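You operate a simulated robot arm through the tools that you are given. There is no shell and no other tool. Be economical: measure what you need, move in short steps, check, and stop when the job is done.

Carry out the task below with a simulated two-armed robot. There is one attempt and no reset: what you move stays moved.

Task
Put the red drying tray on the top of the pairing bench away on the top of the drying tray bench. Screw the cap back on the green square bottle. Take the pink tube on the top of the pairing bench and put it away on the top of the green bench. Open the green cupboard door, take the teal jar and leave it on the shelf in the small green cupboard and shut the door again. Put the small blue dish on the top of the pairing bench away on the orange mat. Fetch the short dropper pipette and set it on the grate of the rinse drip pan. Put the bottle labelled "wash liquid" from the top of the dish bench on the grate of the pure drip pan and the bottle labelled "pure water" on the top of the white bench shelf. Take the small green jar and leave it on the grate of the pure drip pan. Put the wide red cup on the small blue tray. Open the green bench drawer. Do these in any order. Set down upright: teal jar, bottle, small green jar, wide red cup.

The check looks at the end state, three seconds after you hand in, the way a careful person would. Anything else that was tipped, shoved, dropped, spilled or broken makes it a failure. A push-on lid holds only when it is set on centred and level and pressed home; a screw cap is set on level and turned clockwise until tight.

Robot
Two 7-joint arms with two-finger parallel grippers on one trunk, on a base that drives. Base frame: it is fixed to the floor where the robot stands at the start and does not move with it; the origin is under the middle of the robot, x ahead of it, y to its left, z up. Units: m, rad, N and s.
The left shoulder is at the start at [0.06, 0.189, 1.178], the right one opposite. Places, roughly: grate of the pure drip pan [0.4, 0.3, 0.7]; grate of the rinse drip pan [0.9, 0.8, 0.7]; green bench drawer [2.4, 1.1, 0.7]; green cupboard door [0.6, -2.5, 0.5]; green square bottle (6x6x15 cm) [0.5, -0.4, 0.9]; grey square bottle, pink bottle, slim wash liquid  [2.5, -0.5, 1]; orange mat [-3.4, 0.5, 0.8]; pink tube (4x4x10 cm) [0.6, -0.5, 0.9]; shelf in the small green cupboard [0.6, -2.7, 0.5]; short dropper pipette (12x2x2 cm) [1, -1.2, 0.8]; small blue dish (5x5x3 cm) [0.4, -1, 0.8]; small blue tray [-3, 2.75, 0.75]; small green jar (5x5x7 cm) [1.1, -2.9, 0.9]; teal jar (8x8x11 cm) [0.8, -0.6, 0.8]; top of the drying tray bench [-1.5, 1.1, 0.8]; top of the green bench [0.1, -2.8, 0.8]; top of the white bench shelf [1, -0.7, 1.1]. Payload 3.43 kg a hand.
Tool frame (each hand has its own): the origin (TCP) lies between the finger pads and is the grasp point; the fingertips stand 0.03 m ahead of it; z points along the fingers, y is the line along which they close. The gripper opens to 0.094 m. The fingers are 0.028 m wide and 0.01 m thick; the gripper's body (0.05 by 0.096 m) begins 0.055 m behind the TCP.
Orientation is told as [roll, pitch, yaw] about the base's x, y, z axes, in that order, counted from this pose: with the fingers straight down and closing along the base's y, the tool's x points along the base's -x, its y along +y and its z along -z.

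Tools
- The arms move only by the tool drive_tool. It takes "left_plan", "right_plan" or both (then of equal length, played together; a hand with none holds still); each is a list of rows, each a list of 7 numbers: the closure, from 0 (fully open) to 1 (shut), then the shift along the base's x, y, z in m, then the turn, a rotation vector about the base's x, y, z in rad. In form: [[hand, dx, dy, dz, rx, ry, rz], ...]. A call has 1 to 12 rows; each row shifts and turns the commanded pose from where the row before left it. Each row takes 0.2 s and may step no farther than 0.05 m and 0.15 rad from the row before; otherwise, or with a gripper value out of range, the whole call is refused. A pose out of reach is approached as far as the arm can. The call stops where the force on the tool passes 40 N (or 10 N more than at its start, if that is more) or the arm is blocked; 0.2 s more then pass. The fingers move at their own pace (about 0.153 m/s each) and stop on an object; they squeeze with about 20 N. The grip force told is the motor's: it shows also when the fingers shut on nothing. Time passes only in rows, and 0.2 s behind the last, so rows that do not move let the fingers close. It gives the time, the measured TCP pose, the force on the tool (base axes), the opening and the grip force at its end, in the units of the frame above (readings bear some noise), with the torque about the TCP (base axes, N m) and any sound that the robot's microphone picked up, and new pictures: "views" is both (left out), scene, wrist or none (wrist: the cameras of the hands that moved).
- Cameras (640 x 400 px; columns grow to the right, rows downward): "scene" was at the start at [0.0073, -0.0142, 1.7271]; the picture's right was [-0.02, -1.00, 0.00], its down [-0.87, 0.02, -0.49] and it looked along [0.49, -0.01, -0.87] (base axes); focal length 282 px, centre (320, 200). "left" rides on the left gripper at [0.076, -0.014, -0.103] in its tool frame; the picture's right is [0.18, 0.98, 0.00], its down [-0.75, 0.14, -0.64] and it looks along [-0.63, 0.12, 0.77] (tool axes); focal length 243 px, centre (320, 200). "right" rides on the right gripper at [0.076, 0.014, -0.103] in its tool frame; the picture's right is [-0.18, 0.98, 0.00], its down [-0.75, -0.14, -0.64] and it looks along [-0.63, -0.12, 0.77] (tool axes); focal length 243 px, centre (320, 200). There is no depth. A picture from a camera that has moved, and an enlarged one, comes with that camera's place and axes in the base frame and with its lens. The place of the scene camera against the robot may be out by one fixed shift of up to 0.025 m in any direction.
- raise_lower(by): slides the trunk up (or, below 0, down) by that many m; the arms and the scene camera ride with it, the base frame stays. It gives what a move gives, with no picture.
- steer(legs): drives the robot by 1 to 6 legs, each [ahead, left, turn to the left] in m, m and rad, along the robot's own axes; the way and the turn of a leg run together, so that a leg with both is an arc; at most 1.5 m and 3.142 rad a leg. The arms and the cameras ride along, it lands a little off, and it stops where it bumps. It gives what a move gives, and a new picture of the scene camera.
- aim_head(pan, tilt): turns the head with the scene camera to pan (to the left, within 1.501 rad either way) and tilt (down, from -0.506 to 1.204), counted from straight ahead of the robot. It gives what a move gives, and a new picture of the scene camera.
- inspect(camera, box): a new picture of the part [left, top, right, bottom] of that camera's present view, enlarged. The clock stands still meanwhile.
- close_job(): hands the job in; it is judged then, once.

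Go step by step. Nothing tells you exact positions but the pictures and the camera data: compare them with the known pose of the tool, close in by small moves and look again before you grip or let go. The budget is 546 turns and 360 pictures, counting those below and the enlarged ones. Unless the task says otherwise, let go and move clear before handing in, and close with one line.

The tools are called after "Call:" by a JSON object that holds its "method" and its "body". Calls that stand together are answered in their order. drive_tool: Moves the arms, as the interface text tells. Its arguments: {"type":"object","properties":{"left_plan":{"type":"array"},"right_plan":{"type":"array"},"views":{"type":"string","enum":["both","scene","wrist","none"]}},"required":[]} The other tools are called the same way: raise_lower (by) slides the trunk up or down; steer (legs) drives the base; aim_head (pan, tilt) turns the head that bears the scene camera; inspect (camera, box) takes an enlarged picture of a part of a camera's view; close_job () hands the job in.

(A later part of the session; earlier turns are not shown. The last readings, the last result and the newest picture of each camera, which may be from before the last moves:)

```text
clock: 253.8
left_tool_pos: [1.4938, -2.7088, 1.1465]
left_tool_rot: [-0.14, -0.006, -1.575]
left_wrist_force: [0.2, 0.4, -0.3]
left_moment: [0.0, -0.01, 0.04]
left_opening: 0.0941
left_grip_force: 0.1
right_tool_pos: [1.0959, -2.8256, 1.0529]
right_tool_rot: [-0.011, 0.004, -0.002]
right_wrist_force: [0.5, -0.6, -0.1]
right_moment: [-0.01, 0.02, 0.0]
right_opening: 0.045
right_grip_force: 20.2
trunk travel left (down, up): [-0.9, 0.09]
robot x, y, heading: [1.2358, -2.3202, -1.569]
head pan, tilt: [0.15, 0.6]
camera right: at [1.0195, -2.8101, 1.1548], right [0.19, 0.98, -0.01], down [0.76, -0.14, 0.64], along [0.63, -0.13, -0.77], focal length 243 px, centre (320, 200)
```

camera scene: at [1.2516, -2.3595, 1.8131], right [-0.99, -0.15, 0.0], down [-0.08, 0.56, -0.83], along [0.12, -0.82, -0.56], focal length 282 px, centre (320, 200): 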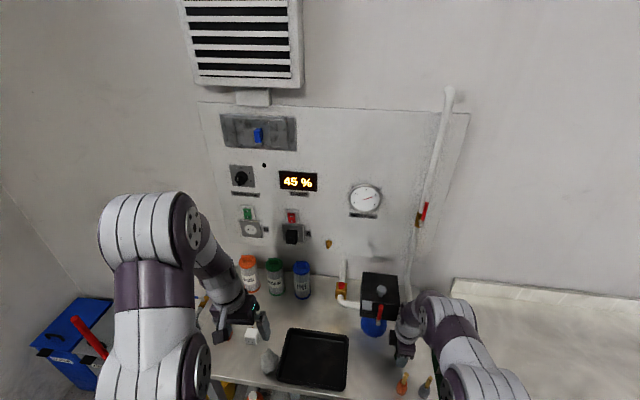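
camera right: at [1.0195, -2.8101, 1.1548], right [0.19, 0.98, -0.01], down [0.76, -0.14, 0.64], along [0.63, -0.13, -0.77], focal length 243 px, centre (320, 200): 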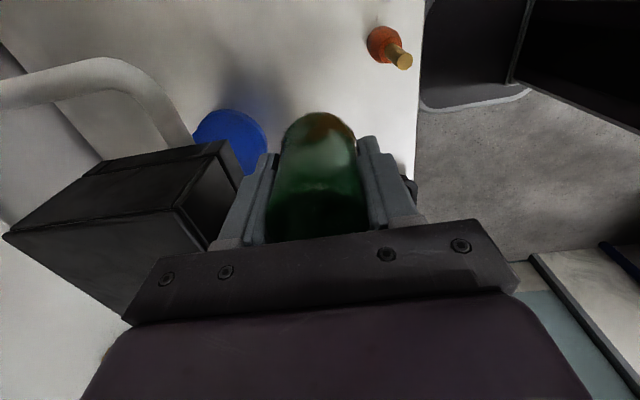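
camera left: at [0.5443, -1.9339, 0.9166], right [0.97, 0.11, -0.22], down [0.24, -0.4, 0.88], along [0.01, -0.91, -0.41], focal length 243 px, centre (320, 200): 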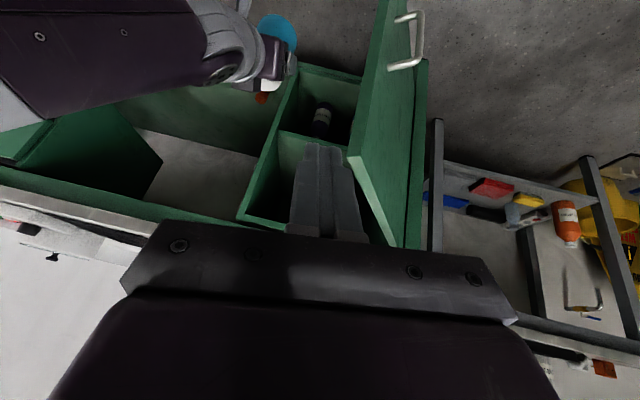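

Green jar is in the right hand. Next the pipette on the far right end of the pairing bench; I turn around to face that end.

Call:
{"method": "steer", "body": {"legs": [[-0.36, 0, 0], [0, 0, 1.571], [0, 0, 1.571]]}}

Call:
{"method": "aim_head", "body": {"pan": 0.15, "tilt": 0.7}}

```text
clock: 263.8
left_tool_pos: [0.9795, -1.5735, 1.1462]
left_tool_rot: [-0.137, -0.004, 1.577]
left_wrist_force: [-0.2, 0.2, -0.3]
left_moment: [-0.03, -0.07, 0.0]
left_opening: 0.094
left_grip_force: 0.1
right_tool_pos: [1.3752, -1.4549, 1.0493]
right_tool_rot: [-0.009, 0.004, -3.134]
right_wrist_force: [0.3, 0.6, -0.4]
right_moment: [-0.01, 0.01, 0.01]
right_opening: 0.0448
right_grip_force: 19.9
trunk travel left (down, up): [-0.9, 0.09]
robot x, y, heading: [1.2357, -1.9622, 1.58]
head pan, tilt: [0.15, 0.6]
camera scene: at [1.2253, -1.9464, 1.8132], right [0.99, 0.16, 0.0], down [0.09, -0.56, -0.82], along [-0.13, 0.81, -0.57], focal length 282 px, centre (320, 200)
```

scene: 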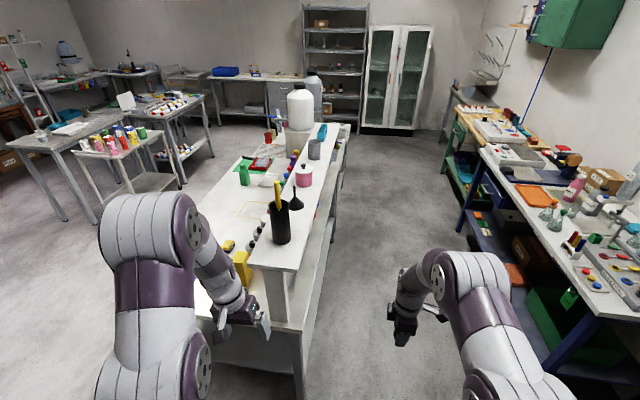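

```text
clock: 264.5
left_tool_pos: [0.9785, -1.5752, 1.1477]
left_tool_rot: [-0.137, -0.007, 1.576]
left_wrist_force: [0.1, -0.1, 0.6]
left_moment: [-0.03, -0.01, 0.02]
left_opening: 0.0943
left_grip_force: 0.0
right_tool_pos: [1.3756, -1.4547, 1.0503]
right_tool_rot: [-0.008, 0.003, -3.135]
right_wrist_force: [0.2, -0.2, 0.1]
right_moment: [0.01, -0.04, 0.0]
right_opening: 0.045
right_grip_force: 19.5
trunk travel left (down, up): [-0.9, 0.09]
robot x, y, heading: [1.2378, -1.9592, 1.58]
head pan, tilt: [0.15, 0.7]
camera scene: at [1.2256, -1.9498, 1.8046], right [0.99, 0.16, 0.0], down [0.1, -0.64, -0.77], along [-0.12, 0.76, -0.64], focal length 282 px, centre (320, 200)
```

scene: 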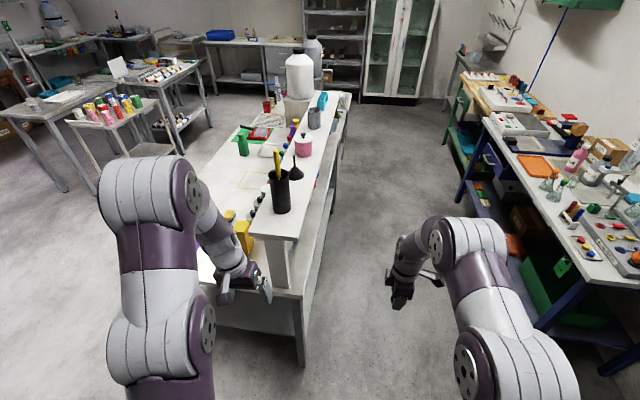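

Call:
{"method": "inspect", "body": {"camera": "scene", "box": [190, 150, 350, 310]}}

Call:
{"method": "inspect", "body": {"camera": "left", "box": [0, 0, 640, 400]}}

```text
2.50 times, centred on (270, 230) of scene
camera zoom: at [1.2256, -1.9498, 1.8046], right [0.99, 0.16, 0.0], down [0.1, -0.64, -0.77], along [-0.12, 0.76, -0.64], focal length 706 px, centre (445, 125)
```

zoom: 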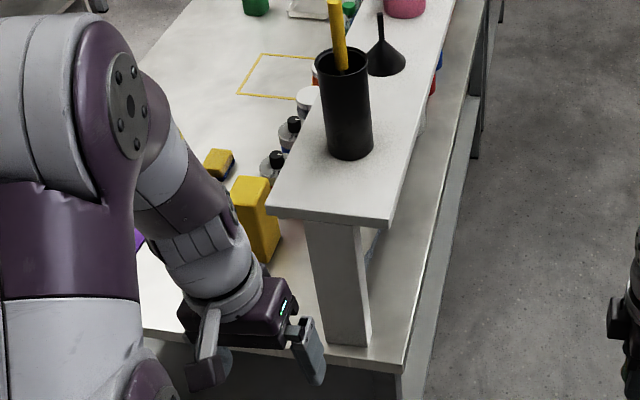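

```text
1.00 times, centred on (320, 200) of left
camera zoom: at [0.9789, -1.6504, 1.249], right [-0.97, -0.19, -0.14], down [-0.23, 0.75, 0.62], along [-0.02, 0.63, -0.77], focal length 243 px, centre (320, 200)
```

zoom: 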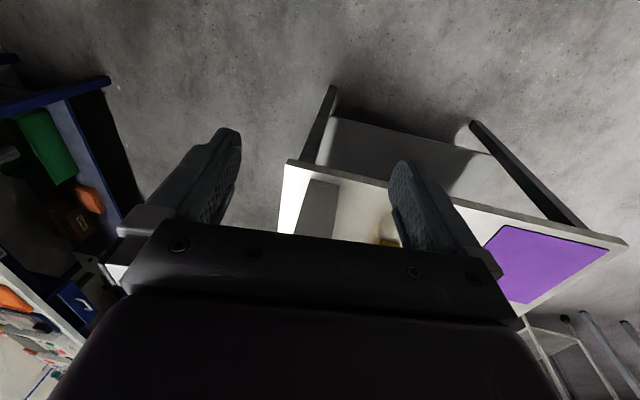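

Call:
{"method": "steer", "body": {"legs": [[0, -0.52, 0], [0.8, 0, 0], [0, 0, 1.571]]}}

Call:
{"method": "aim_head", "body": {"pan": 0.0, "tilt": 0.7}}

```text
clock: 275.2
left_tool_pos: [1.3736, -1.4206, 1.1475]
left_tool_rot: [-0.137, -0.003, -3.139]
left_wrist_force: [0.8, -0.2, 0.7]
left_moment: [0.02, -0.03, 0.0]
left_opening: 0.0939
left_grip_force: 0.0
right_tool_pos: [1.2546, -1.0228, 1.0504]
right_tool_rot: [-0.008, 0.001, -1.568]
right_wrist_force: [0.0, 0.7, -0.6]
right_moment: [0.01, 0.02, -0.01]
right_opening: 0.0447
right_grip_force: 19.7
trunk travel left (down, up): [-0.9, 0.09]
robot x, y, heading: [1.7614, -1.162, -3.139]
head pan, tilt: [0.15, 0.7]
camera scene: at [1.7395, -1.1891, 1.8046], right [-0.15, 0.99, 0.0], down [0.64, 0.1, -0.76], along [-0.76, -0.12, -0.64], focal length 282 px, centre (320, 200)
```

scene: 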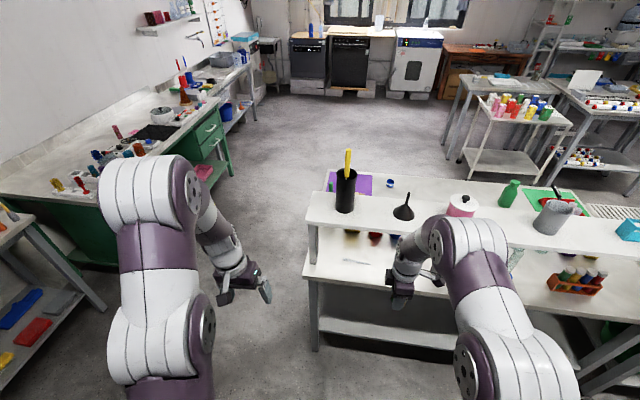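

```text
clock: 275.9
left_tool_pos: [1.3749, -1.4202, 1.1467]
left_tool_rot: [-0.139, -0.004, -3.14]
left_wrist_force: [0.9, -0.2, -0.8]
left_moment: [-0.02, 0.02, -0.01]
left_opening: 0.0939
left_grip_force: 0.0
right_tool_pos: [1.2566, -1.0237, 1.0497]
right_tool_rot: [-0.008, 0.003, -1.57]
right_wrist_force: [0.8, -0.2, -0.1]
right_moment: [0.0, -0.02, -0.02]
right_opening: 0.0447
right_grip_force: 20.4
trunk travel left (down, up): [-0.9, 0.09]
robot x, y, heading: [1.7587, -1.1619, -3.139]
head pan, tilt: [0.0, 0.7]
camera scene: at [1.7385, -1.1767, 1.8046], right [0.0, 1.0, 0.0], down [0.64, 0.0, -0.76], along [-0.76, 0.0, -0.64], focal length 282 px, centre (320, 200)
```

scene: 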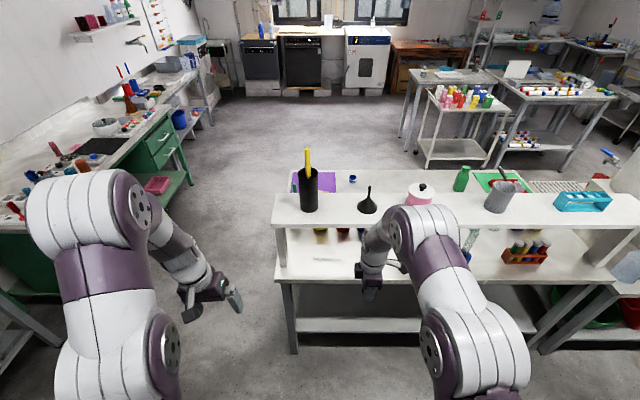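

Call:
{"method": "inspect", "body": {"camera": "scene", "box": [265, 210, 385, 290]}}

```text
5.00 times, centred on (325, 250) of scene
camera zoom: at [1.7385, -1.1767, 1.8046], right [0.0, 1.0, 0.0], down [0.64, 0.0, -0.76], along [-0.76, 0.0, -0.64], focal length 1412 px, centre (295, -50)
```

zoom: 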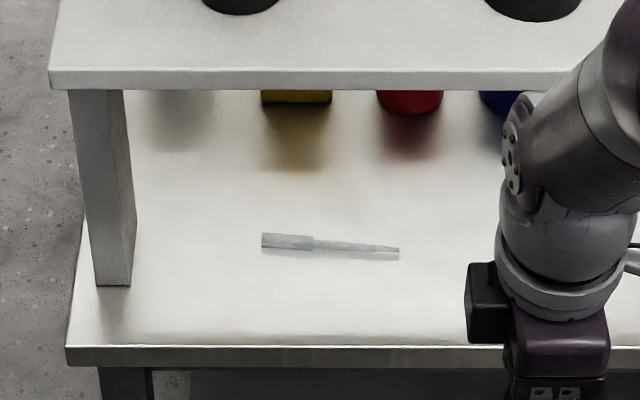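

The pipette lies along y at (0.974, -1.146) under the shelf. I'll come from the back side: first raise the jar hand clear, level the left hand and tilt it.

Call:
{"method": "drive_tool", "body": {"left_plan": [[0, 0, 0, 0, -0.137, 0, 0], [0, 0, 0, 0, 0, 0.14, 0], [0, 0, 0, 0, 0, 0.14, 0], [0, 0, 0, 0, 0, 0.14, 0], [0, 0, 0, 0, 0, 0.14, 0], [0, 0, 0, 0, 0, 0.14, 0]], "right_plan": [[1, 0.01, 0.02, 0.03, 0, 0, 0], [1, 0.01, 0.02, 0.03, 0, 0, 0], [1, 0.01, 0.02, 0.03, 0, 0, 0], [1, 0.01, 0.02, 0.03, 0, 0, 0], [1, 0.01, 0.02, 0.03, 0, 0, 0], [1, 0, 0, 0, 0, 0, 0]], "views": "none"}}

Call:
{"method": "steer", "body": {"legs": [[0.1, -0.1, 0]]}}

```text
clock: 277.3
left_tool_pos: [1.3725, -1.4214, 1.1478]
left_tool_rot: [-0.138, -0.706, -3.139]
left_wrist_force: [0.4, 0.6, -0.6]
left_moment: [0.0, -0.02, 0.0]
left_opening: 0.094
left_grip_force: 0.2
left hand out of reach, approached as far as the arm can: row 1
right_tool_pos: [1.3081, -0.923, 1.1995]
right_tool_rot: [-0.006, 0.004, -1.569]
right_wrist_force: [0.5, 0.7, -0.3]
right_moment: [-0.01, -0.02, -0.01]
right_opening: 0.0444
right_grip_force: 19.5
trunk travel left (down, up): [-0.9, 0.09]
robot x, y, heading: [1.7608, -1.1658, -3.14]
head pan, tilt: [0.0, 0.7]
```

```text
clock: 278.7
left_tool_pos: [1.2766, -1.3233, 1.1469]
left_tool_rot: [-0.139, -0.706, -3.138]
left_wrist_force: [-0.4, 1.1, -0.4]
left_moment: [0.05, 0.02, 0.03]
left_opening: 0.0941
left_grip_force: 0.2
right_tool_pos: [1.2092, -0.8249, 1.2013]
right_tool_rot: [-0.008, 0.004, -1.568]
right_wrist_force: [0.0, 0.2, -1.0]
right_moment: [0.01, 0.01, 0.01]
right_opening: 0.0445
right_grip_force: 20.4
trunk travel left (down, up): [-0.9, 0.09]
robot x, y, heading: [1.6619, -1.0654, -3.135]
head pan, tilt: [0.0, 0.7]
camera scene: at [1.6411, -1.0794, 1.8046], right [-0.01, 1.0, 0.0], down [0.64, 0.0, -0.77], along [-0.77, 0.0, -0.64], focal length 282 px, centre (320, 200)
```

scene: 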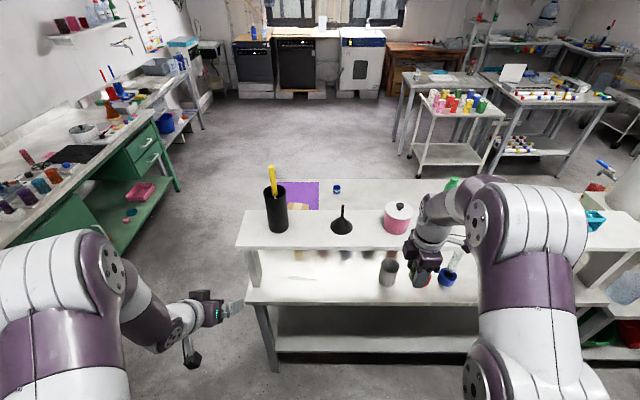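

Call:
{"method": "drive_tool", "body": {"left_plan": [[1, -0.0305, 0.022, -0.028, 0, 0, 0], [1, -0.0305, 0.022, -0.028, 0, 0, 0], [1, -0.0305, 0.022, -0.028, 0, 0, 0], [1, -0.0305, 0.022, -0.028, 0, 0, 0], [1, -0.0305, 0.022, -0.028, 0, 0, 0], [1, -0.0305, 0.022, -0.028, 0, 0, 0]]}}

```text
clock: 280.1
left_tool_pos: [1.0912, -1.1874, 0.9772]
left_tool_rot: [-0.139, -0.703, -3.14]
left_wrist_force: [0.4, -0.4, -0.6]
left_moment: [-0.01, 0.04, 0.0]
left_opening: 0.0
left_grip_force: 20.3
right_tool_pos: [1.207, -0.8228, 1.1999]
right_tool_rot: [-0.007, 0.002, -1.567]
right_wrist_force: [-0.1, 0.6, -0.3]
right_moment: [-0.01, -0.01, -0.02]
right_opening: 0.0447
right_grip_force: 20.0
trunk travel left (down, up): [-0.9, 0.09]
robot x, y, heading: [1.6627, -1.0641, -3.134]
head pan, tilt: [0.0, 0.7]
camera scene: at [1.637, -1.076, 1.8046], right [-0.01, 1.0, 0.0], down [0.65, 0.0, -0.76], along [-0.76, 0.0, -0.65], focal length 282 px, centre (320, 200)
camera left: at [1.2147, -1.1874, 1.0068], right [0.06, -0.97, -0.22], down [-0.18, -0.23, 0.96], along [-0.98, -0.01, -0.18], focal length 243 px, centre (320, 200)
```

scene: 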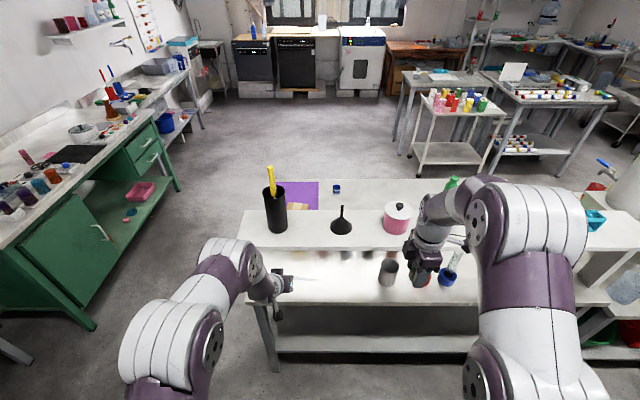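
left: 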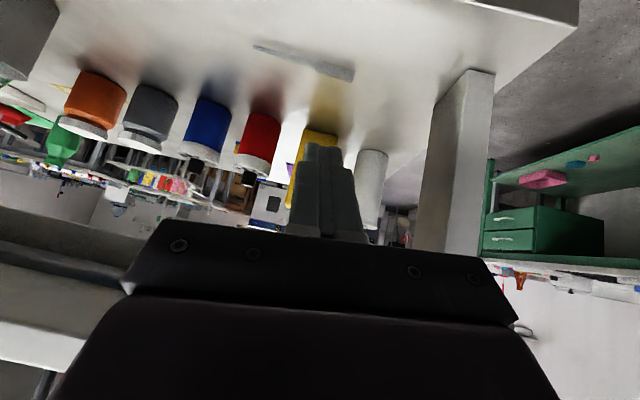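

Call:
{"method": "drive_tool", "body": {"left_plan": [[1, 0, 0, 0, 0, 0.11, 0], [1, 0, 0, 0, 0, 0.11, 0], [1, -0.033, 0.004, -0.028, 0, 0, 0], [1, -0.033, 0.004, -0.028, 0, 0, 0], [1, -0.033, 0.004, -0.028, 0, 0, 0], [1, -0.032, 0.004, -0.026, 0, 0, 0]], "views": "wrist"}}

```text
clock: 281.5
left_tool_pos: [0.9604, -1.1746, 0.8688]
left_tool_rot: [-0.139, -0.927, -3.137]
left_wrist_force: [-0.2, 0.1, 0.8]
left_moment: [-0.02, -0.09, -0.01]
left_opening: 0.0
left_grip_force: 20.1
right_tool_pos: [1.2069, -0.8249, 1.1998]
right_tool_rot: [-0.007, 0.004, -1.566]
right_wrist_force: [-0.2, 0.3, -1.6]
right_moment: [0.01, 0.02, 0.02]
right_opening: 0.0448
right_grip_force: 20.0
trunk travel left (down, up): [-0.9, 0.09]
robot x, y, heading: [1.663, -1.0617, -3.135]
head pan, tilt: [0.0, 0.7]
camera left: at [1.0872, -1.1739, 0.8698], right [0.0, -0.97, -0.23], down [0.04, -0.23, 0.97], along [-1.0, -0.01, 0.04], focal length 243 px, centre (320, 200)
```

left: 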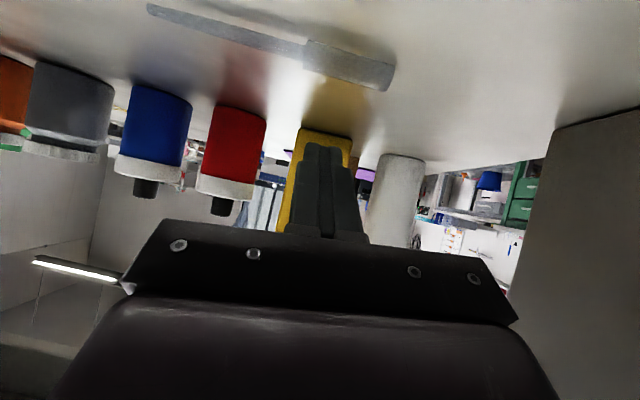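

Call:
{"method": "drive_tool", "body": {"left_plan": [[1, -0.003, -0.01, -0.015, 0, 0, 0], [1, 0, 0, -0.012, 0, 0, 0], [1, 0, 0, -0.006, 0, 0, 0]], "views": "wrist"}}

```text
clock: 282.3
left_tool_pos: [0.9633, -1.1759, 0.8592]
left_tool_rot: [-0.139, -0.909, 3.127]
left_wrist_force: [-1.1, 0.4, 0.7]
left_moment: [0.0, -0.02, 0.0]
left_opening: 0.0
left_grip_force: 20.6
left hand out of reach, approached as far as the arm can: row 1, 2
right_tool_pos: [1.2077, -0.8236, 1.2002]
right_tool_rot: [-0.007, 0.003, -1.566]
right_wrist_force: [0.7, -0.1, -1.1]
right_moment: [-0.02, 0.04, 0.0]
right_opening: 0.0447
right_grip_force: 20.2
trunk travel left (down, up): [-0.9, 0.09]
robot x, y, heading: [1.6628, -1.0635, -3.136]
head pan, tilt: [0.0, 0.7]
stopped in row 3 (left hand): the arm was blocked; the commanded pose is now the measured one
camera left: at [1.091, -1.1767, 0.8623], right [-0.01, -0.97, -0.23], down [0.02, -0.23, 0.97], along [-1.0, 0.0, 0.02], focal length 243 px, centre (320, 200)
```

left: 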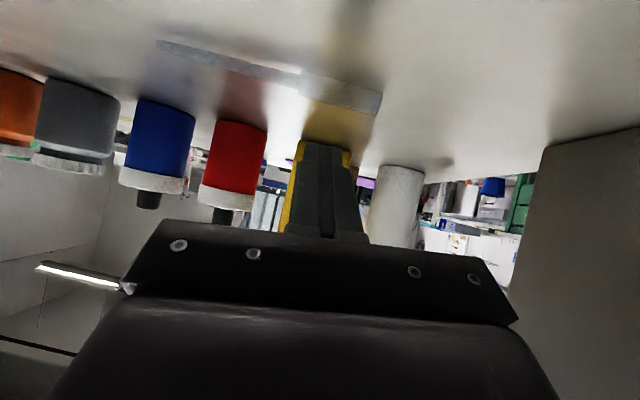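

Call:
{"method": "drive_tool", "body": {"left_plan": [[1, 0.04, 0, 0.005, 0, 0, 0], [1, 0.04, -0.005, 0.0, 0, 0, 0]], "views": "none"}}

Call:
{"method": "steer", "body": {"legs": [[0.08, 0, 0]]}}

Call:
{"method": "drive_tool", "body": {"left_plan": [[1, -0.002, 0.0, -0.012, 0, 0.0, 0.01], [1, 0, 0, -0.01, 0, 0, 0], [1, 0, 0, -0.006, 0, 0, 0]], "views": "wrist"}}

```text
clock: 282.9
left_tool_pos: [1.0441, -1.181, 0.8663]
left_tool_rot: [-0.138, -0.913, 3.129]
left_wrist_force: [0.0, -0.2, 0.9]
left_moment: [0.0, 0.03, -0.02]
left_opening: 0.0
left_grip_force: 20.0
right_tool_pos: [1.2093, -0.8241, 1.2008]
right_tool_rot: [-0.008, 0.004, -1.566]
right_wrist_force: [0.6, -0.2, 0.0]
right_moment: [0.02, 0.0, 0.02]
right_opening: 0.0449
right_grip_force: 19.5
trunk travel left (down, up): [-0.9, 0.09]
robot x, y, heading: [1.6642, -1.0643, -3.136]
head pan, tilt: [0.0, 0.7]
```

```text
clock: 284.0
left_tool_pos: [0.9647, -1.18, 0.8665]
left_tool_rot: [-0.138, -0.911, 3.126]
left_wrist_force: [0.1, 0.5, 0.4]
left_moment: [0.01, -0.01, -0.02]
left_opening: 0.0
left_grip_force: 20.0
right_tool_pos: [1.1302, -0.8244, 1.2017]
right_tool_rot: [-0.01, 0.003, -1.567]
right_wrist_force: [0.4, 0.4, -0.2]
right_moment: [-0.01, 0.03, 0.02]
right_opening: 0.0449
right_grip_force: 20.3
trunk travel left (down, up): [-0.9, 0.09]
robot x, y, heading: [1.5833, -1.0644, -3.137]
head pan, tilt: [0.0, 0.7]
camera scene: at [1.5622, -1.0775, 1.8047], right [0.0, 1.0, 0.0], down [0.64, 0.0, -0.77], along [-0.77, 0.0, -0.64], focal length 282 px, centre (320, 200)
```

scene: 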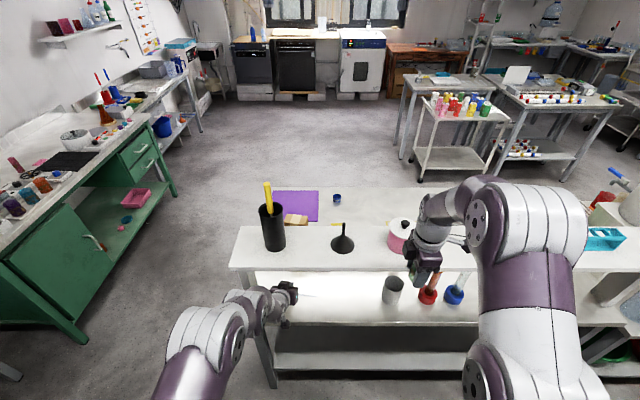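

```text
clock: 284.8
left_tool_pos: [0.9603, -1.1821, 0.8364]
left_tool_rot: [-0.138, -0.907, 3.139]
left_wrist_force: [-0.3, -1.3, -0.6]
left_moment: [0.0, -0.01, -0.03]
left_opening: 0.0002
left_grip_force: 20.0
right_tool_pos: [1.1259, -0.8241, 1.2002]
right_tool_rot: [-0.007, 0.003, -1.566]
right_wrist_force: [-0.4, 0.3, -1.1]
right_moment: [0.01, 0.0, -0.02]
right_opening: 0.0446
right_grip_force: 20.5
trunk travel left (down, up): [-0.9, 0.09]
robot x, y, heading: [1.5861, -1.0648, -3.134]
head pan, tilt: [0.0, 0.7]
camera left: at [1.0884, -1.1814, 0.8386], right [0.0, -0.97, -0.23], down [0.02, -0.23, 0.97], along [-1.0, -0.01, 0.02], focal length 243 px, centre (320, 200)
```

left: 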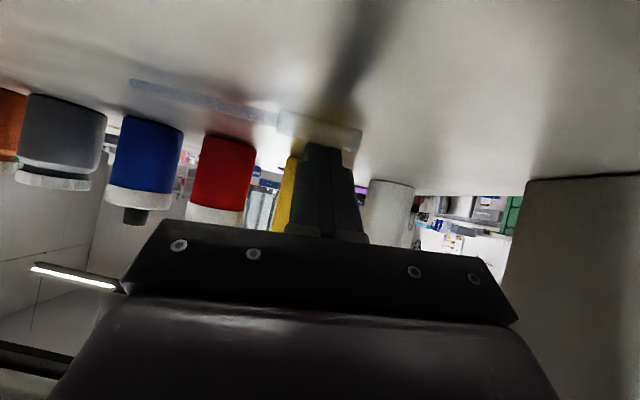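

Call:
{"method": "drive_tool", "body": {"left_plan": [[1, 0.0, 0, -0.003, 0, 0, 0], [1, 0.02, 0, 0, 0, 0, 0], [1, 0.02, 0, 0, 0, 0, 0], [1, 0.02, 0, 0, 0, 0, 0]], "views": "wrist"}}

```text
clock: 285.8
left_tool_pos: [1.0199, -1.1808, 0.8346]
left_tool_rot: [-0.138, -0.915, 3.136]
left_wrist_force: [-5.9, -0.3, 11.6]
left_moment: [0.05, 0.22, 0.05]
left_opening: 0.0001
left_grip_force: 20.5
right_tool_pos: [1.128, -0.8231, 1.2019]
right_tool_rot: [-0.008, 0.004, -1.567]
right_wrist_force: [0.1, -0.5, -0.2]
right_moment: [-0.02, 0.0, -0.01]
right_opening: 0.0447
right_grip_force: 20.0
trunk travel left (down, up): [-0.9, 0.09]
robot x, y, heading: [1.5822, -1.0643, -3.14]
head pan, tilt: [0.0, 0.7]
camera left: at [1.1484, -1.1808, 0.8372], right [0.0, -0.97, -0.23], down [0.03, -0.23, 0.97], along [-1.0, -0.01, 0.03], focal length 243 px, centre (320, 200)
```

left: 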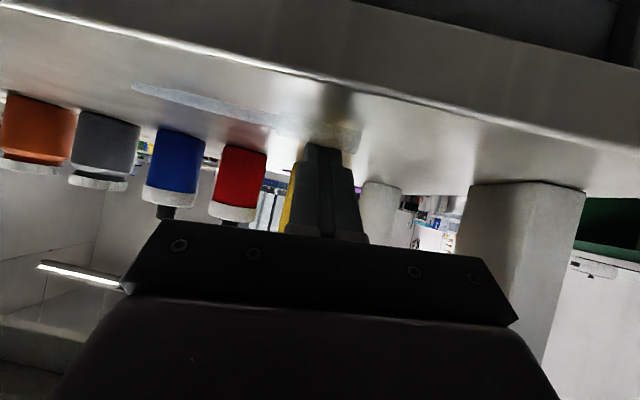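

Call:
{"method": "drive_tool", "body": {"left_plan": [[1, 0.0, 0, 0.02, 0, 0, 0], [0.8, 0.04, -0.02, 0.02, 0, 0, 0], [0.5, 0.03, -0.02, 0.02, 0, 0, 0], [0.4, 0.02, -0.02, 0.02, 0, 0, -0.14], [0.4, 0, -0.02, 0, 0, 0, -0.15], [0.4, 0, -0.01, 0, 0, 0, -0.15], [0.4, 0, 0, 0, 0, 0, -0.15], [0.4, 0, 0, 0, 0, 0, -0.15], [0.4, 0, 0, 0, 0, 0, -0.15], [0.4, 0, 0, 0, 0, 0, -0.15]]}}

```text
clock: 288.0
left_tool_pos: [1.1115, -1.2718, 0.9138]
left_tool_rot: [-0.138, -0.91, 2.098]
left_wrist_force: [0.4, 0.1, 0.0]
left_moment: [0.0, 0.02, -0.01]
left_opening: 0.0566
left_grip_force: 0.1
right_tool_pos: [1.128, -0.8238, 1.2003]
right_tool_rot: [-0.006, 0.002, -1.566]
right_wrist_force: [-0.7, 0.3, -0.3]
right_moment: [-0.01, -0.04, -0.01]
right_opening: 0.0446
right_grip_force: 19.8
trunk travel left (down, up): [-0.9, 0.09]
robot x, y, heading: [1.583, -1.0624, -3.137]
head pan, tilt: [0.0, 0.7]
camera scene: at [1.5584, -1.0778, 1.8046], right [0.0, 1.0, 0.0], down [0.64, 0.0, -0.76], along [-0.76, 0.0, -0.64], focal length 282 px, centre (320, 200)
camera left: at [1.1751, -1.3823, 0.9164], right [-0.84, -0.49, -0.23], down [-0.19, -0.13, 0.97], along [-0.51, 0.86, 0.02], focal length 243 px, centre (320, 200)
```

scene: 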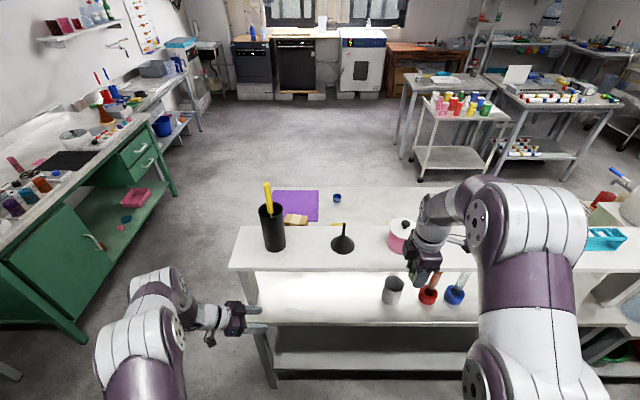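
left: 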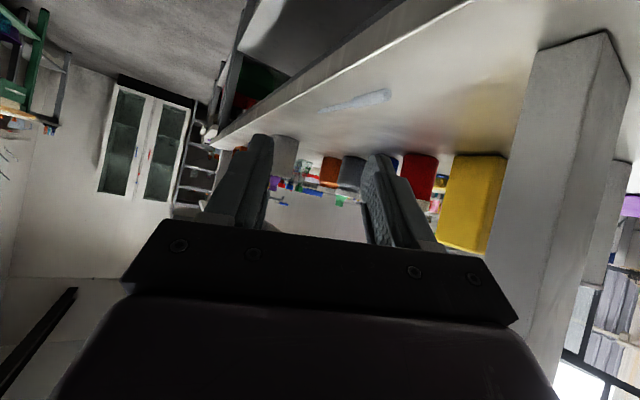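

Call:
{"method": "drive_tool", "body": {"left_plan": [[0.4, -0.02, 0.01, -0.01, -0.0426, 0.0731, 0.109], [0.4, -0.02, 0.015, -0.01, 0, 0, 0], [0.4, -0.0125, 0.01, -0.012, 0, 0, 0]], "views": "wrist"}}

```text
clock: 288.8
left_tool_pos: [1.0583, -1.2357, 0.8815]
left_tool_rot: [0.002, -0.91, 2.099]
left_wrist_force: [-0.1, -0.7, 0.3]
left_moment: [-0.04, 0.0, -0.03]
left_opening: 0.0564
left_grip_force: 0.1
right_tool_pos: [1.1269, -0.8243, 1.2007]
right_tool_rot: [-0.007, 0.002, -1.568]
right_wrist_force: [-0.4, 0.5, -0.2]
right_moment: [0.01, -0.02, 0.01]
right_opening: 0.0447
right_grip_force: 19.7
trunk travel left (down, up): [-0.9, 0.09]
robot x, y, heading: [1.5842, -1.0634, -3.141]
head pan, tilt: [0.0, 0.7]
camera left: at [1.1343, -1.3386, 0.884], right [-0.79, -0.59, -0.15], down [-0.1, -0.11, 0.99], along [-0.6, 0.8, 0.03], focal length 243 px, centre (320, 200)
```

left: 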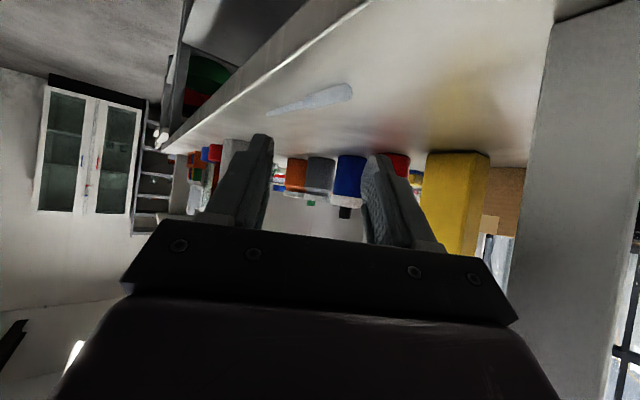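

Call:
{"method": "drive_tool", "body": {"left_plan": [[0.4, -0.013, 0.0215, -0.022, 0, 0, 0], [0.4, -0.0128, 0.0215, -0.02, 0, 0, 0], [0.4, 0, 0, -0.005, 0, 0, 0]], "views": "wrist"}}

```text
clock: 289.6
left_tool_pos: [1.0329, -1.1934, 0.8353]
left_tool_rot: [-0.001, -0.91, 2.097]
left_wrist_force: [0.6, -0.2, -0.2]
left_moment: [-0.03, -0.01, -0.02]
left_opening: 0.0565
left_grip_force: 0.0
right_tool_pos: [1.1284, -0.8242, 1.2007]
right_tool_rot: [-0.006, 0.005, -1.567]
right_wrist_force: [-0.1, -0.3, -0.3]
right_moment: [0.01, -0.01, 0.01]
right_opening: 0.0448
right_grip_force: 19.9
trunk travel left (down, up): [-0.9, 0.09]
robot x, y, heading: [1.5817, -1.0655, -3.138]
head pan, tilt: [0.0, 0.7]
camera left: at [1.1093, -1.2956, 0.837], right [-0.79, -0.59, -0.14], down [-0.1, -0.11, 0.99], along [-0.6, 0.8, 0.03], focal length 243 px, centre (320, 200)
```

left: 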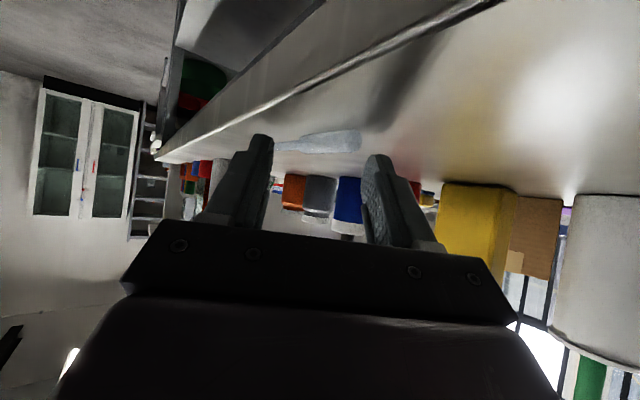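

Call:
{"method": "drive_tool", "body": {"left_plan": [[0.4, 0, 0, -0.003, 0, 0, 0], [0.7, 0, 0, 0, 0, 0, 0], [1, 0, 0, 0, 0, 0, 0], [1, 0, 0, 0, 0, 0, 0], [1, 0, 0, 0, 0, 0, 0]], "views": "wrist"}}

```text
clock: 290.8
left_tool_pos: [1.0332, -1.193, 0.8319]
left_tool_rot: [-0.002, -0.908, 2.099]
left_wrist_force: [0.0, -0.5, 2.6]
left_moment: [0.0, 0.03, -0.03]
left_opening: 0.0089
left_grip_force: 20.5
right_tool_pos: [1.128, -0.8253, 1.2002]
right_tool_rot: [-0.009, 0.003, -1.566]
right_wrist_force: [0.0, 0.2, 0.5]
right_moment: [0.0, 0.02, 0.0]
right_opening: 0.0447
right_grip_force: 20.2
trunk travel left (down, up): [-0.9, 0.09]
robot x, y, heading: [1.5883, -1.0678, -3.137]
head pan, tilt: [0.0, 0.7]
camera left: at [1.1092, -1.2954, 0.8341], right [-0.79, -0.59, -0.15], down [-0.1, -0.11, 0.99], along [-0.6, 0.8, 0.03], focal length 243 px, centre (320, 200)
```

left: 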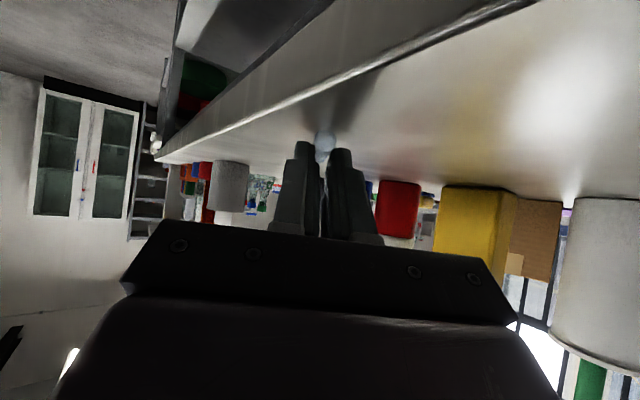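

Call:
{"method": "drive_tool", "body": {"left_plan": [[1, 0.005, -0.008, 0.015, 0, 0, 0], [1, 0.018, -0.028, 0.026, 0, 0, 0], [1, 0.018, -0.028, 0.026, 0, 0, 0], [1, 0.025, -0.02, 0.026, 0, 0, 0], [1, 0.03, -0.01, 0.03, 0, 0, 0], [1, 0.03, -0.0, 0.03, 0, 0, 0]]}}

```text
clock: 292.2
left_tool_pos: [1.161, -1.2878, 0.9864]
left_tool_rot: [0.001, -0.91, 2.097]
left_wrist_force: [0.1, 0.3, 0.4]
left_moment: [-0.01, 0.04, 0.03]
left_opening: 0.0091
left_grip_force: 19.9
right_tool_pos: [1.1303, -0.8236, 1.2009]
right_tool_rot: [-0.008, 0.004, -1.57]
right_wrist_force: [1.5, -0.3, -0.3]
right_moment: [-0.01, 0.02, 0.04]
right_opening: 0.0448
right_grip_force: 19.9
trunk travel left (down, up): [-0.9, 0.09]
robot x, y, heading: [1.5822, -1.064, -3.135]
head pan, tilt: [0.0, 0.7]
camera scene: at [1.5608, -1.0771, 1.8045], right [0.0, 1.0, 0.0], down [0.64, 0.0, -0.77], along [-0.77, 0.0, -0.64], focal length 282 px, centre (320, 200)
camera left: at [1.237, -1.3902, 0.988], right [-0.79, -0.59, -0.14], down [-0.1, -0.11, 0.99], along [-0.6, 0.8, 0.03], focal length 243 px, centre (320, 200)
```

scene: 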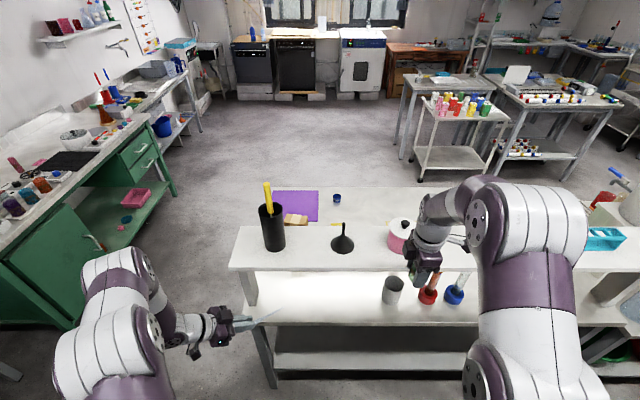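
left: 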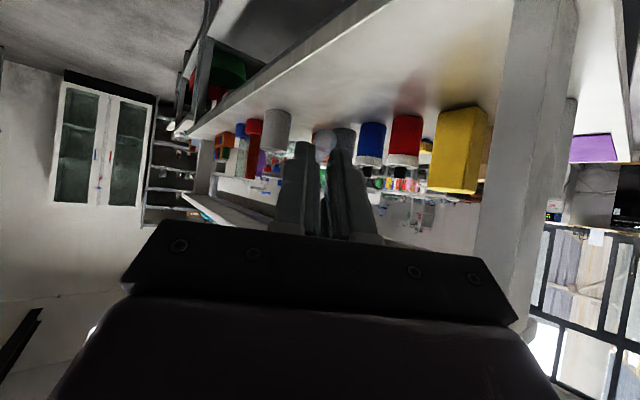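

Pipette is held. I drive along the back aisle to the rinse drip pan.

Call:
{"method": "steer", "body": {"legs": [[-0.15, 0, 0], [0, -1.0, 0], [0, -0.8, 0]]}}

```text
clock: 302.2
left_tool_pos: [1.3051, 0.5098, 0.9851]
left_tool_rot: [0.0, -0.91, 2.092]
left_wrist_force: [-0.2, -0.3, -0.8]
left_moment: [0.0, 0.03, -0.02]
left_opening: 0.0093
left_grip_force: 20.1
right_tool_pos: [1.2784, 0.9727, 1.2003]
right_tool_rot: [-0.008, 0.003, -1.576]
right_wrist_force: [0.1, 0.5, -0.6]
right_moment: [-0.02, 0.0, 0.02]
right_opening: 0.0444
right_grip_force: 20.4
trunk travel left (down, up): [-0.9, 0.09]
robot x, y, heading: [1.7283, 0.7335, 3.138]
head pan, tilt: [0.0, 0.7]
camera scene: at [1.7065, 0.7166, 1.8046], right [0.0, 1.0, 0.0], down [0.64, 0.0, -0.76], along [-0.76, 0.0, -0.64], focal length 282 px, centre (320, 200)
```

scene: 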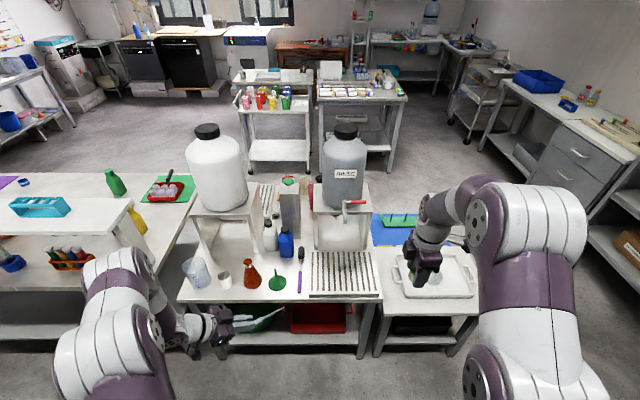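

Call:
{"method": "steer", "body": {"legs": [[0, -0.19, 0], [0.2, 0, 0]]}}

Call:
{"method": "inspect", "body": {"camera": "left", "box": [0, 0, 640, 400]}}

Call:
{"method": "inspect", "body": {"camera": "scene", "box": [120, 180, 400, 355]}}

```text
clock: 305.0
left_tool_pos: [1.1053, 0.7041, 0.9853]
left_tool_rot: [0.002, -0.911, 2.087]
left_wrist_force: [-0.4, -0.8, 0.0]
left_moment: [0.02, 0.01, -0.01]
left_opening: 0.009
left_grip_force: 20.0
right_tool_pos: [1.079, 1.1673, 1.2011]
right_tool_rot: [-0.007, 0.004, -1.578]
right_wrist_force: [0.0, -0.7, -0.6]
right_moment: [-0.03, 0.02, 0.01]
right_opening: 0.0446
right_grip_force: 20.0
trunk travel left (down, up): [-0.9, 0.09]
robot x, y, heading: [1.5303, 0.9219, 3.134]
head pan, tilt: [0.0, 0.7]
camera scene: at [1.5082, 0.9104, 1.8046], right [0.01, 1.0, 0.0], down [0.64, 0.0, -0.77], along [-0.77, 0.0, -0.64], focal length 282 px, centre (320, 200)
```

scene: 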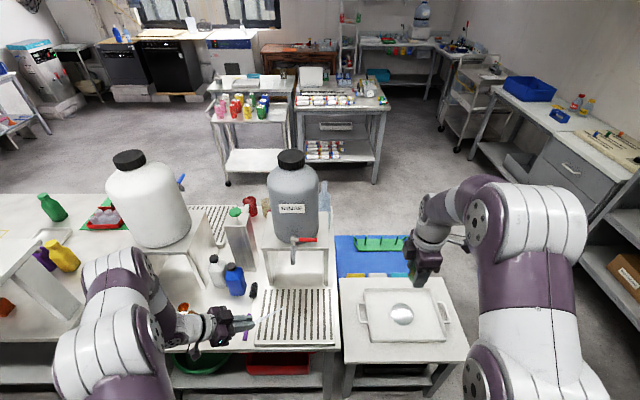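

```text
1.00 times, centred on (320, 200) of left
camera zoom: at [1.1803, 0.6009, 0.9876], right [-0.8, -0.58, -0.14], down [-0.1, -0.11, 0.99], along [-0.59, 0.8, 0.03], focal length 243 px, centre (320, 200)
```

zoom: 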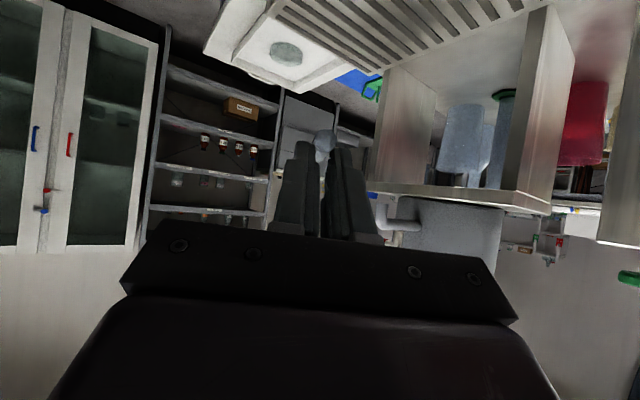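

```text
2.29 times, centred on (260, 268) of scene
camera zoom: at [1.5082, 0.9104, 1.8046], right [0.01, 1.0, 0.0], down [0.64, 0.0, -0.77], along [-0.77, 0.0, -0.64], focal length 646 px, centre (457, 46)
```

zoom: 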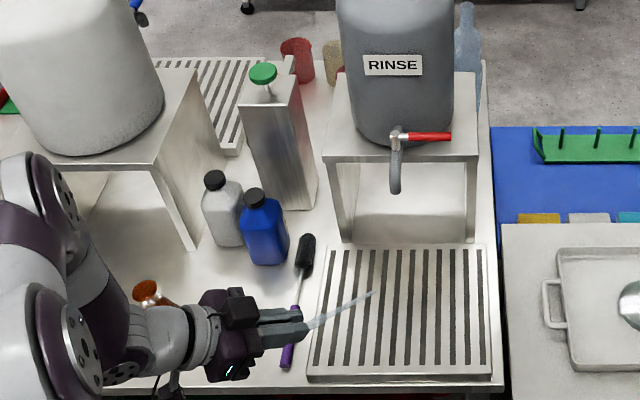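

Call:
{"method": "drive_tool", "body": {"left_plan": [[1, -0.025, 0.0165, -0.02, 0, 0, 0], [1, -0.025, 0.0165, -0.025, 0, 0, 0], [1, -0.025, 0.0165, -0.025, 0, 0, 0], [1, -0.025, 0.0165, -0.025, 0, 0, 0]]}}

Call:
{"method": "inspect", "body": {"camera": "scene", "box": [220, 240, 380, 360]}}

```text
clock: 306.0
left_tool_pos: [1.0041, 0.7712, 0.8883]
left_tool_rot: [0.0, -0.909, 2.089]
left_wrist_force: [0.1, 0.1, 0.2]
left_moment: [0.0, -0.03, 0.02]
left_opening: 0.009
left_grip_force: 20.0
right_tool_pos: [1.0786, 1.1671, 1.2005]
right_tool_rot: [-0.006, 0.004, -1.578]
right_wrist_force: [-0.1, 0.1, -0.5]
right_moment: [-0.01, -0.01, -0.03]
right_opening: 0.0447
right_grip_force: 19.9
trunk travel left (down, up): [-0.9, 0.09]
robot x, y, heading: [1.5286, 0.9216, 3.134]
head pan, tilt: [0.0, 0.7]
camera scene: at [1.5048, 0.9112, 1.8046], right [0.01, 1.0, 0.0], down [0.64, 0.0, -0.76], along [-0.76, 0.0, -0.64], focal length 282 px, centre (320, 200)
camera left: at [1.0785, 0.668, 0.8907], right [-0.8, -0.59, -0.15], down [-0.1, -0.11, 0.99], along [-0.59, 0.8, 0.03], focal length 243 px, centre (320, 200)
```

scene: 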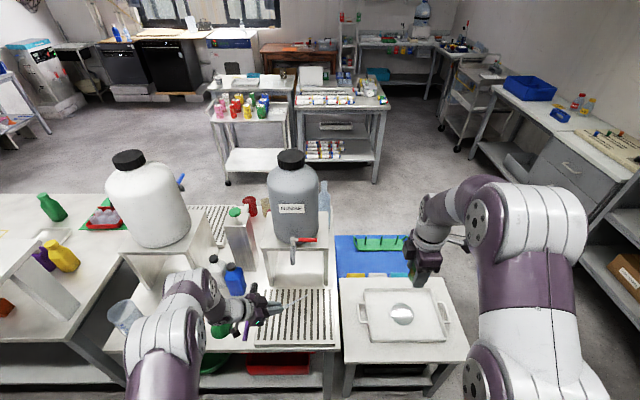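
left: 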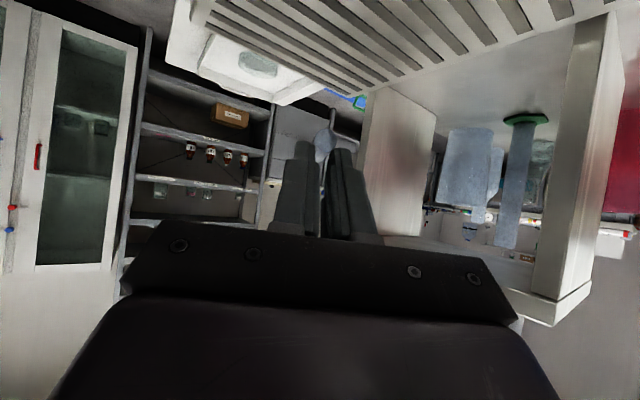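

```text
3.33 times, centred on (300, 300) of scene
camera zoom: at [1.5048, 0.9112, 1.8046], right [0.01, 1.0, 0.0], down [0.64, 0.0, -0.76], along [-0.76, 0.0, -0.64], focal length 942 px, centre (387, -133)
```

zoom: 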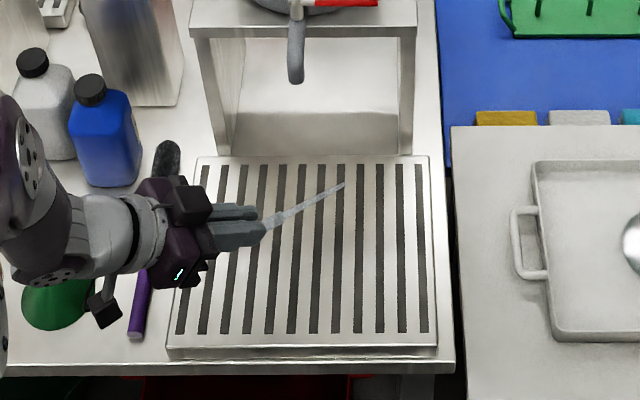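

Call:
{"method": "drive_tool", "body": {"left_plan": [[1, 0, 0, -0.012, 0, 0, 0], [1, 0, 0, -0.01, 0, 0, 0], [1, 0, 0, -0.008, 0, 0, 0], [1, 0, 0, -0.006, 0, 0, 0], [1, 0, 0, -0.005, 0, 0, 0], [1, 0, 0, -0.005, 0, 0, 0]], "views": "none"}}

```text
clock: 307.4
left_tool_pos: [1.0042, 0.7708, 0.8436]
left_tool_rot: [0.0, -0.909, 2.088]
left_wrist_force: [-0.6, 0.0, -0.3]
left_moment: [0.02, 0.0, -0.04]
left_opening: 0.0089
left_grip_force: 19.9
right_tool_pos: [1.0768, 1.1672, 1.2016]
right_tool_rot: [-0.01, 0.003, -1.578]
right_wrist_force: [-0.7, -0.7, -0.5]
right_moment: [0.01, -0.01, 0.01]
right_opening: 0.0445
right_grip_force: 20.3
trunk travel left (down, up): [-0.9, 0.09]
robot x, y, heading: [1.5292, 0.9215, 3.137]
head pan, tilt: [0.0, 0.7]
```

Call:
{"method": "drive_tool", "body": {"left_plan": [[1, 0, 0, -0.008, 0, 0, 0], [1, 0, 0, -0.007, 0, 0, 0], [1, 0, 0, -0.006, 0, 0, 0], [1, 0, 0, -0.005, 0, 0, 0], [1, 0, 0, -0.005, 0, 0, 0], [1, 0, 0, -0.005, 0, 0, 0]]}}

Call:
{"method": "inspect", "body": {"camera": "scene", "box": [220, 240, 380, 360]}}

```text
clock: 308.8
left_tool_pos: [1.0041, 0.7701, 0.8078]
left_tool_rot: [0.0, -0.91, 2.09]
left_wrist_force: [0.3, -0.5, 0.0]
left_moment: [-0.04, 0.06, 0.01]
left_opening: 0.0089
left_grip_force: 19.6
right_tool_pos: [1.0771, 1.168, 1.2012]
right_tool_rot: [-0.01, 0.004, -1.578]
right_wrist_force: [-0.5, 0.5, 0.0]
right_moment: [-0.02, 0.03, 0.01]
right_opening: 0.0444
right_grip_force: 19.7
trunk travel left (down, up): [-0.9, 0.09]
robot x, y, heading: [1.5286, 0.9241, 3.134]
head pan, tilt: [0.0, 0.7]
camera scene: at [1.5055, 0.9106, 1.8046], right [0.01, 1.0, 0.0], down [0.64, 0.0, -0.76], along [-0.76, 0.0, -0.64], focal length 282 px, centre (320, 200)
camera left: at [1.0792, 0.6667, 0.8099], right [-0.8, -0.58, -0.15], down [-0.1, -0.11, 0.99], along [-0.59, 0.8, 0.03], focal length 243 px, centre (320, 200)
```

scene: 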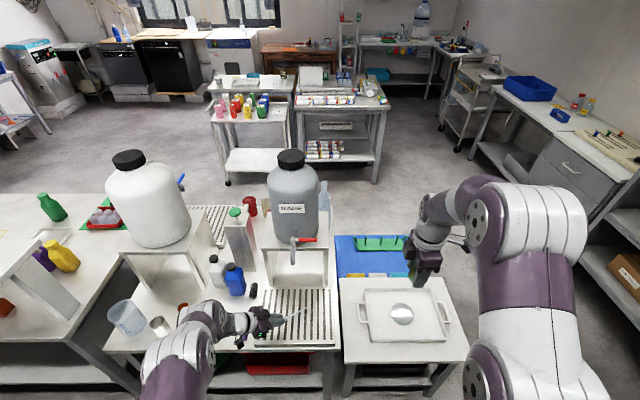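
left: 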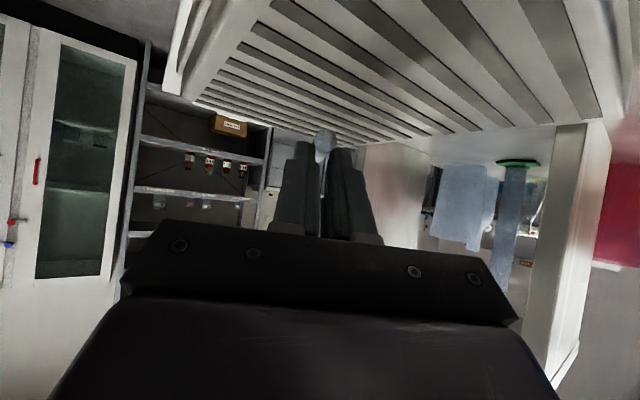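

```text
3.33 times, centred on (300, 300) of scene
camera zoom: at [1.5055, 0.9106, 1.8046], right [0.01, 1.0, 0.0], down [0.64, 0.0, -0.76], along [-0.76, 0.0, -0.64], focal length 942 px, centre (387, -133)
```

zoom: 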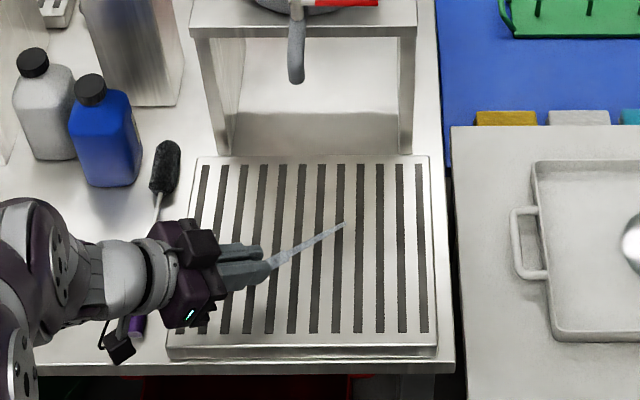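

Call:
{"method": "drive_tool", "body": {"left_plan": [[1, 0, 0.02, 0, 0, 0, 0], [1, 0, 0.02, -0.01, 0, 0, 0], [1, 0, 0, -0.012, 0, 0, 0], [1, 0, 0, -0.01, 0, 0, 0], [1, 0, 0, -0.006, 0, 0, 0], [1, 0, 0, -0.005, 0, 0, 0], [1, 0, 0, -0.005, 0, 0, 0]], "views": "none"}}

Call:
{"method": "inspect", "body": {"camera": "scene", "box": [220, 240, 380, 360]}}

```text
clock: 310.5
left_tool_pos: [0.9644, 0.8035, 0.7996]
left_tool_rot: [0.097, -0.928, 2.012]
left_wrist_force: [0.5, 0.0, -0.1]
left_moment: [0.0, -0.02, -0.02]
left_opening: 0.0093
left_grip_force: 21.0
right_tool_pos: [1.0781, 1.1682, 1.1998]
right_tool_rot: [-0.006, 0.002, -1.578]
right_wrist_force: [0.1, -0.3, 0.7]
right_moment: [0.01, 0.0, -0.02]
right_opening: 0.0447
right_grip_force: 20.1
trunk travel left (down, up): [-0.9, 0.09]
robot x, y, heading: [1.5294, 0.9255, 3.137]
head pan, tilt: [0.0, 0.7]
stopped in row 7 (left hand): the arm was blocked; the commanded pose is now the measured one
```

```text
3.33 times, centred on (300, 300) of scene
camera zoom: at [1.5056, 0.9108, 1.8045], right [0.01, 1.0, 0.0], down [0.64, 0.0, -0.76], along [-0.76, 0.0, -0.64], focal length 942 px, centre (387, -133)
```

zoom: 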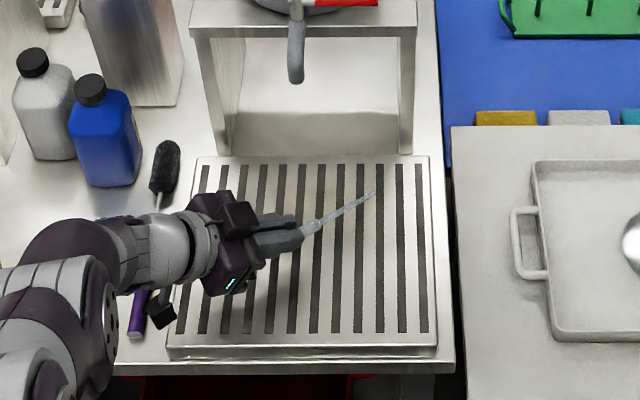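

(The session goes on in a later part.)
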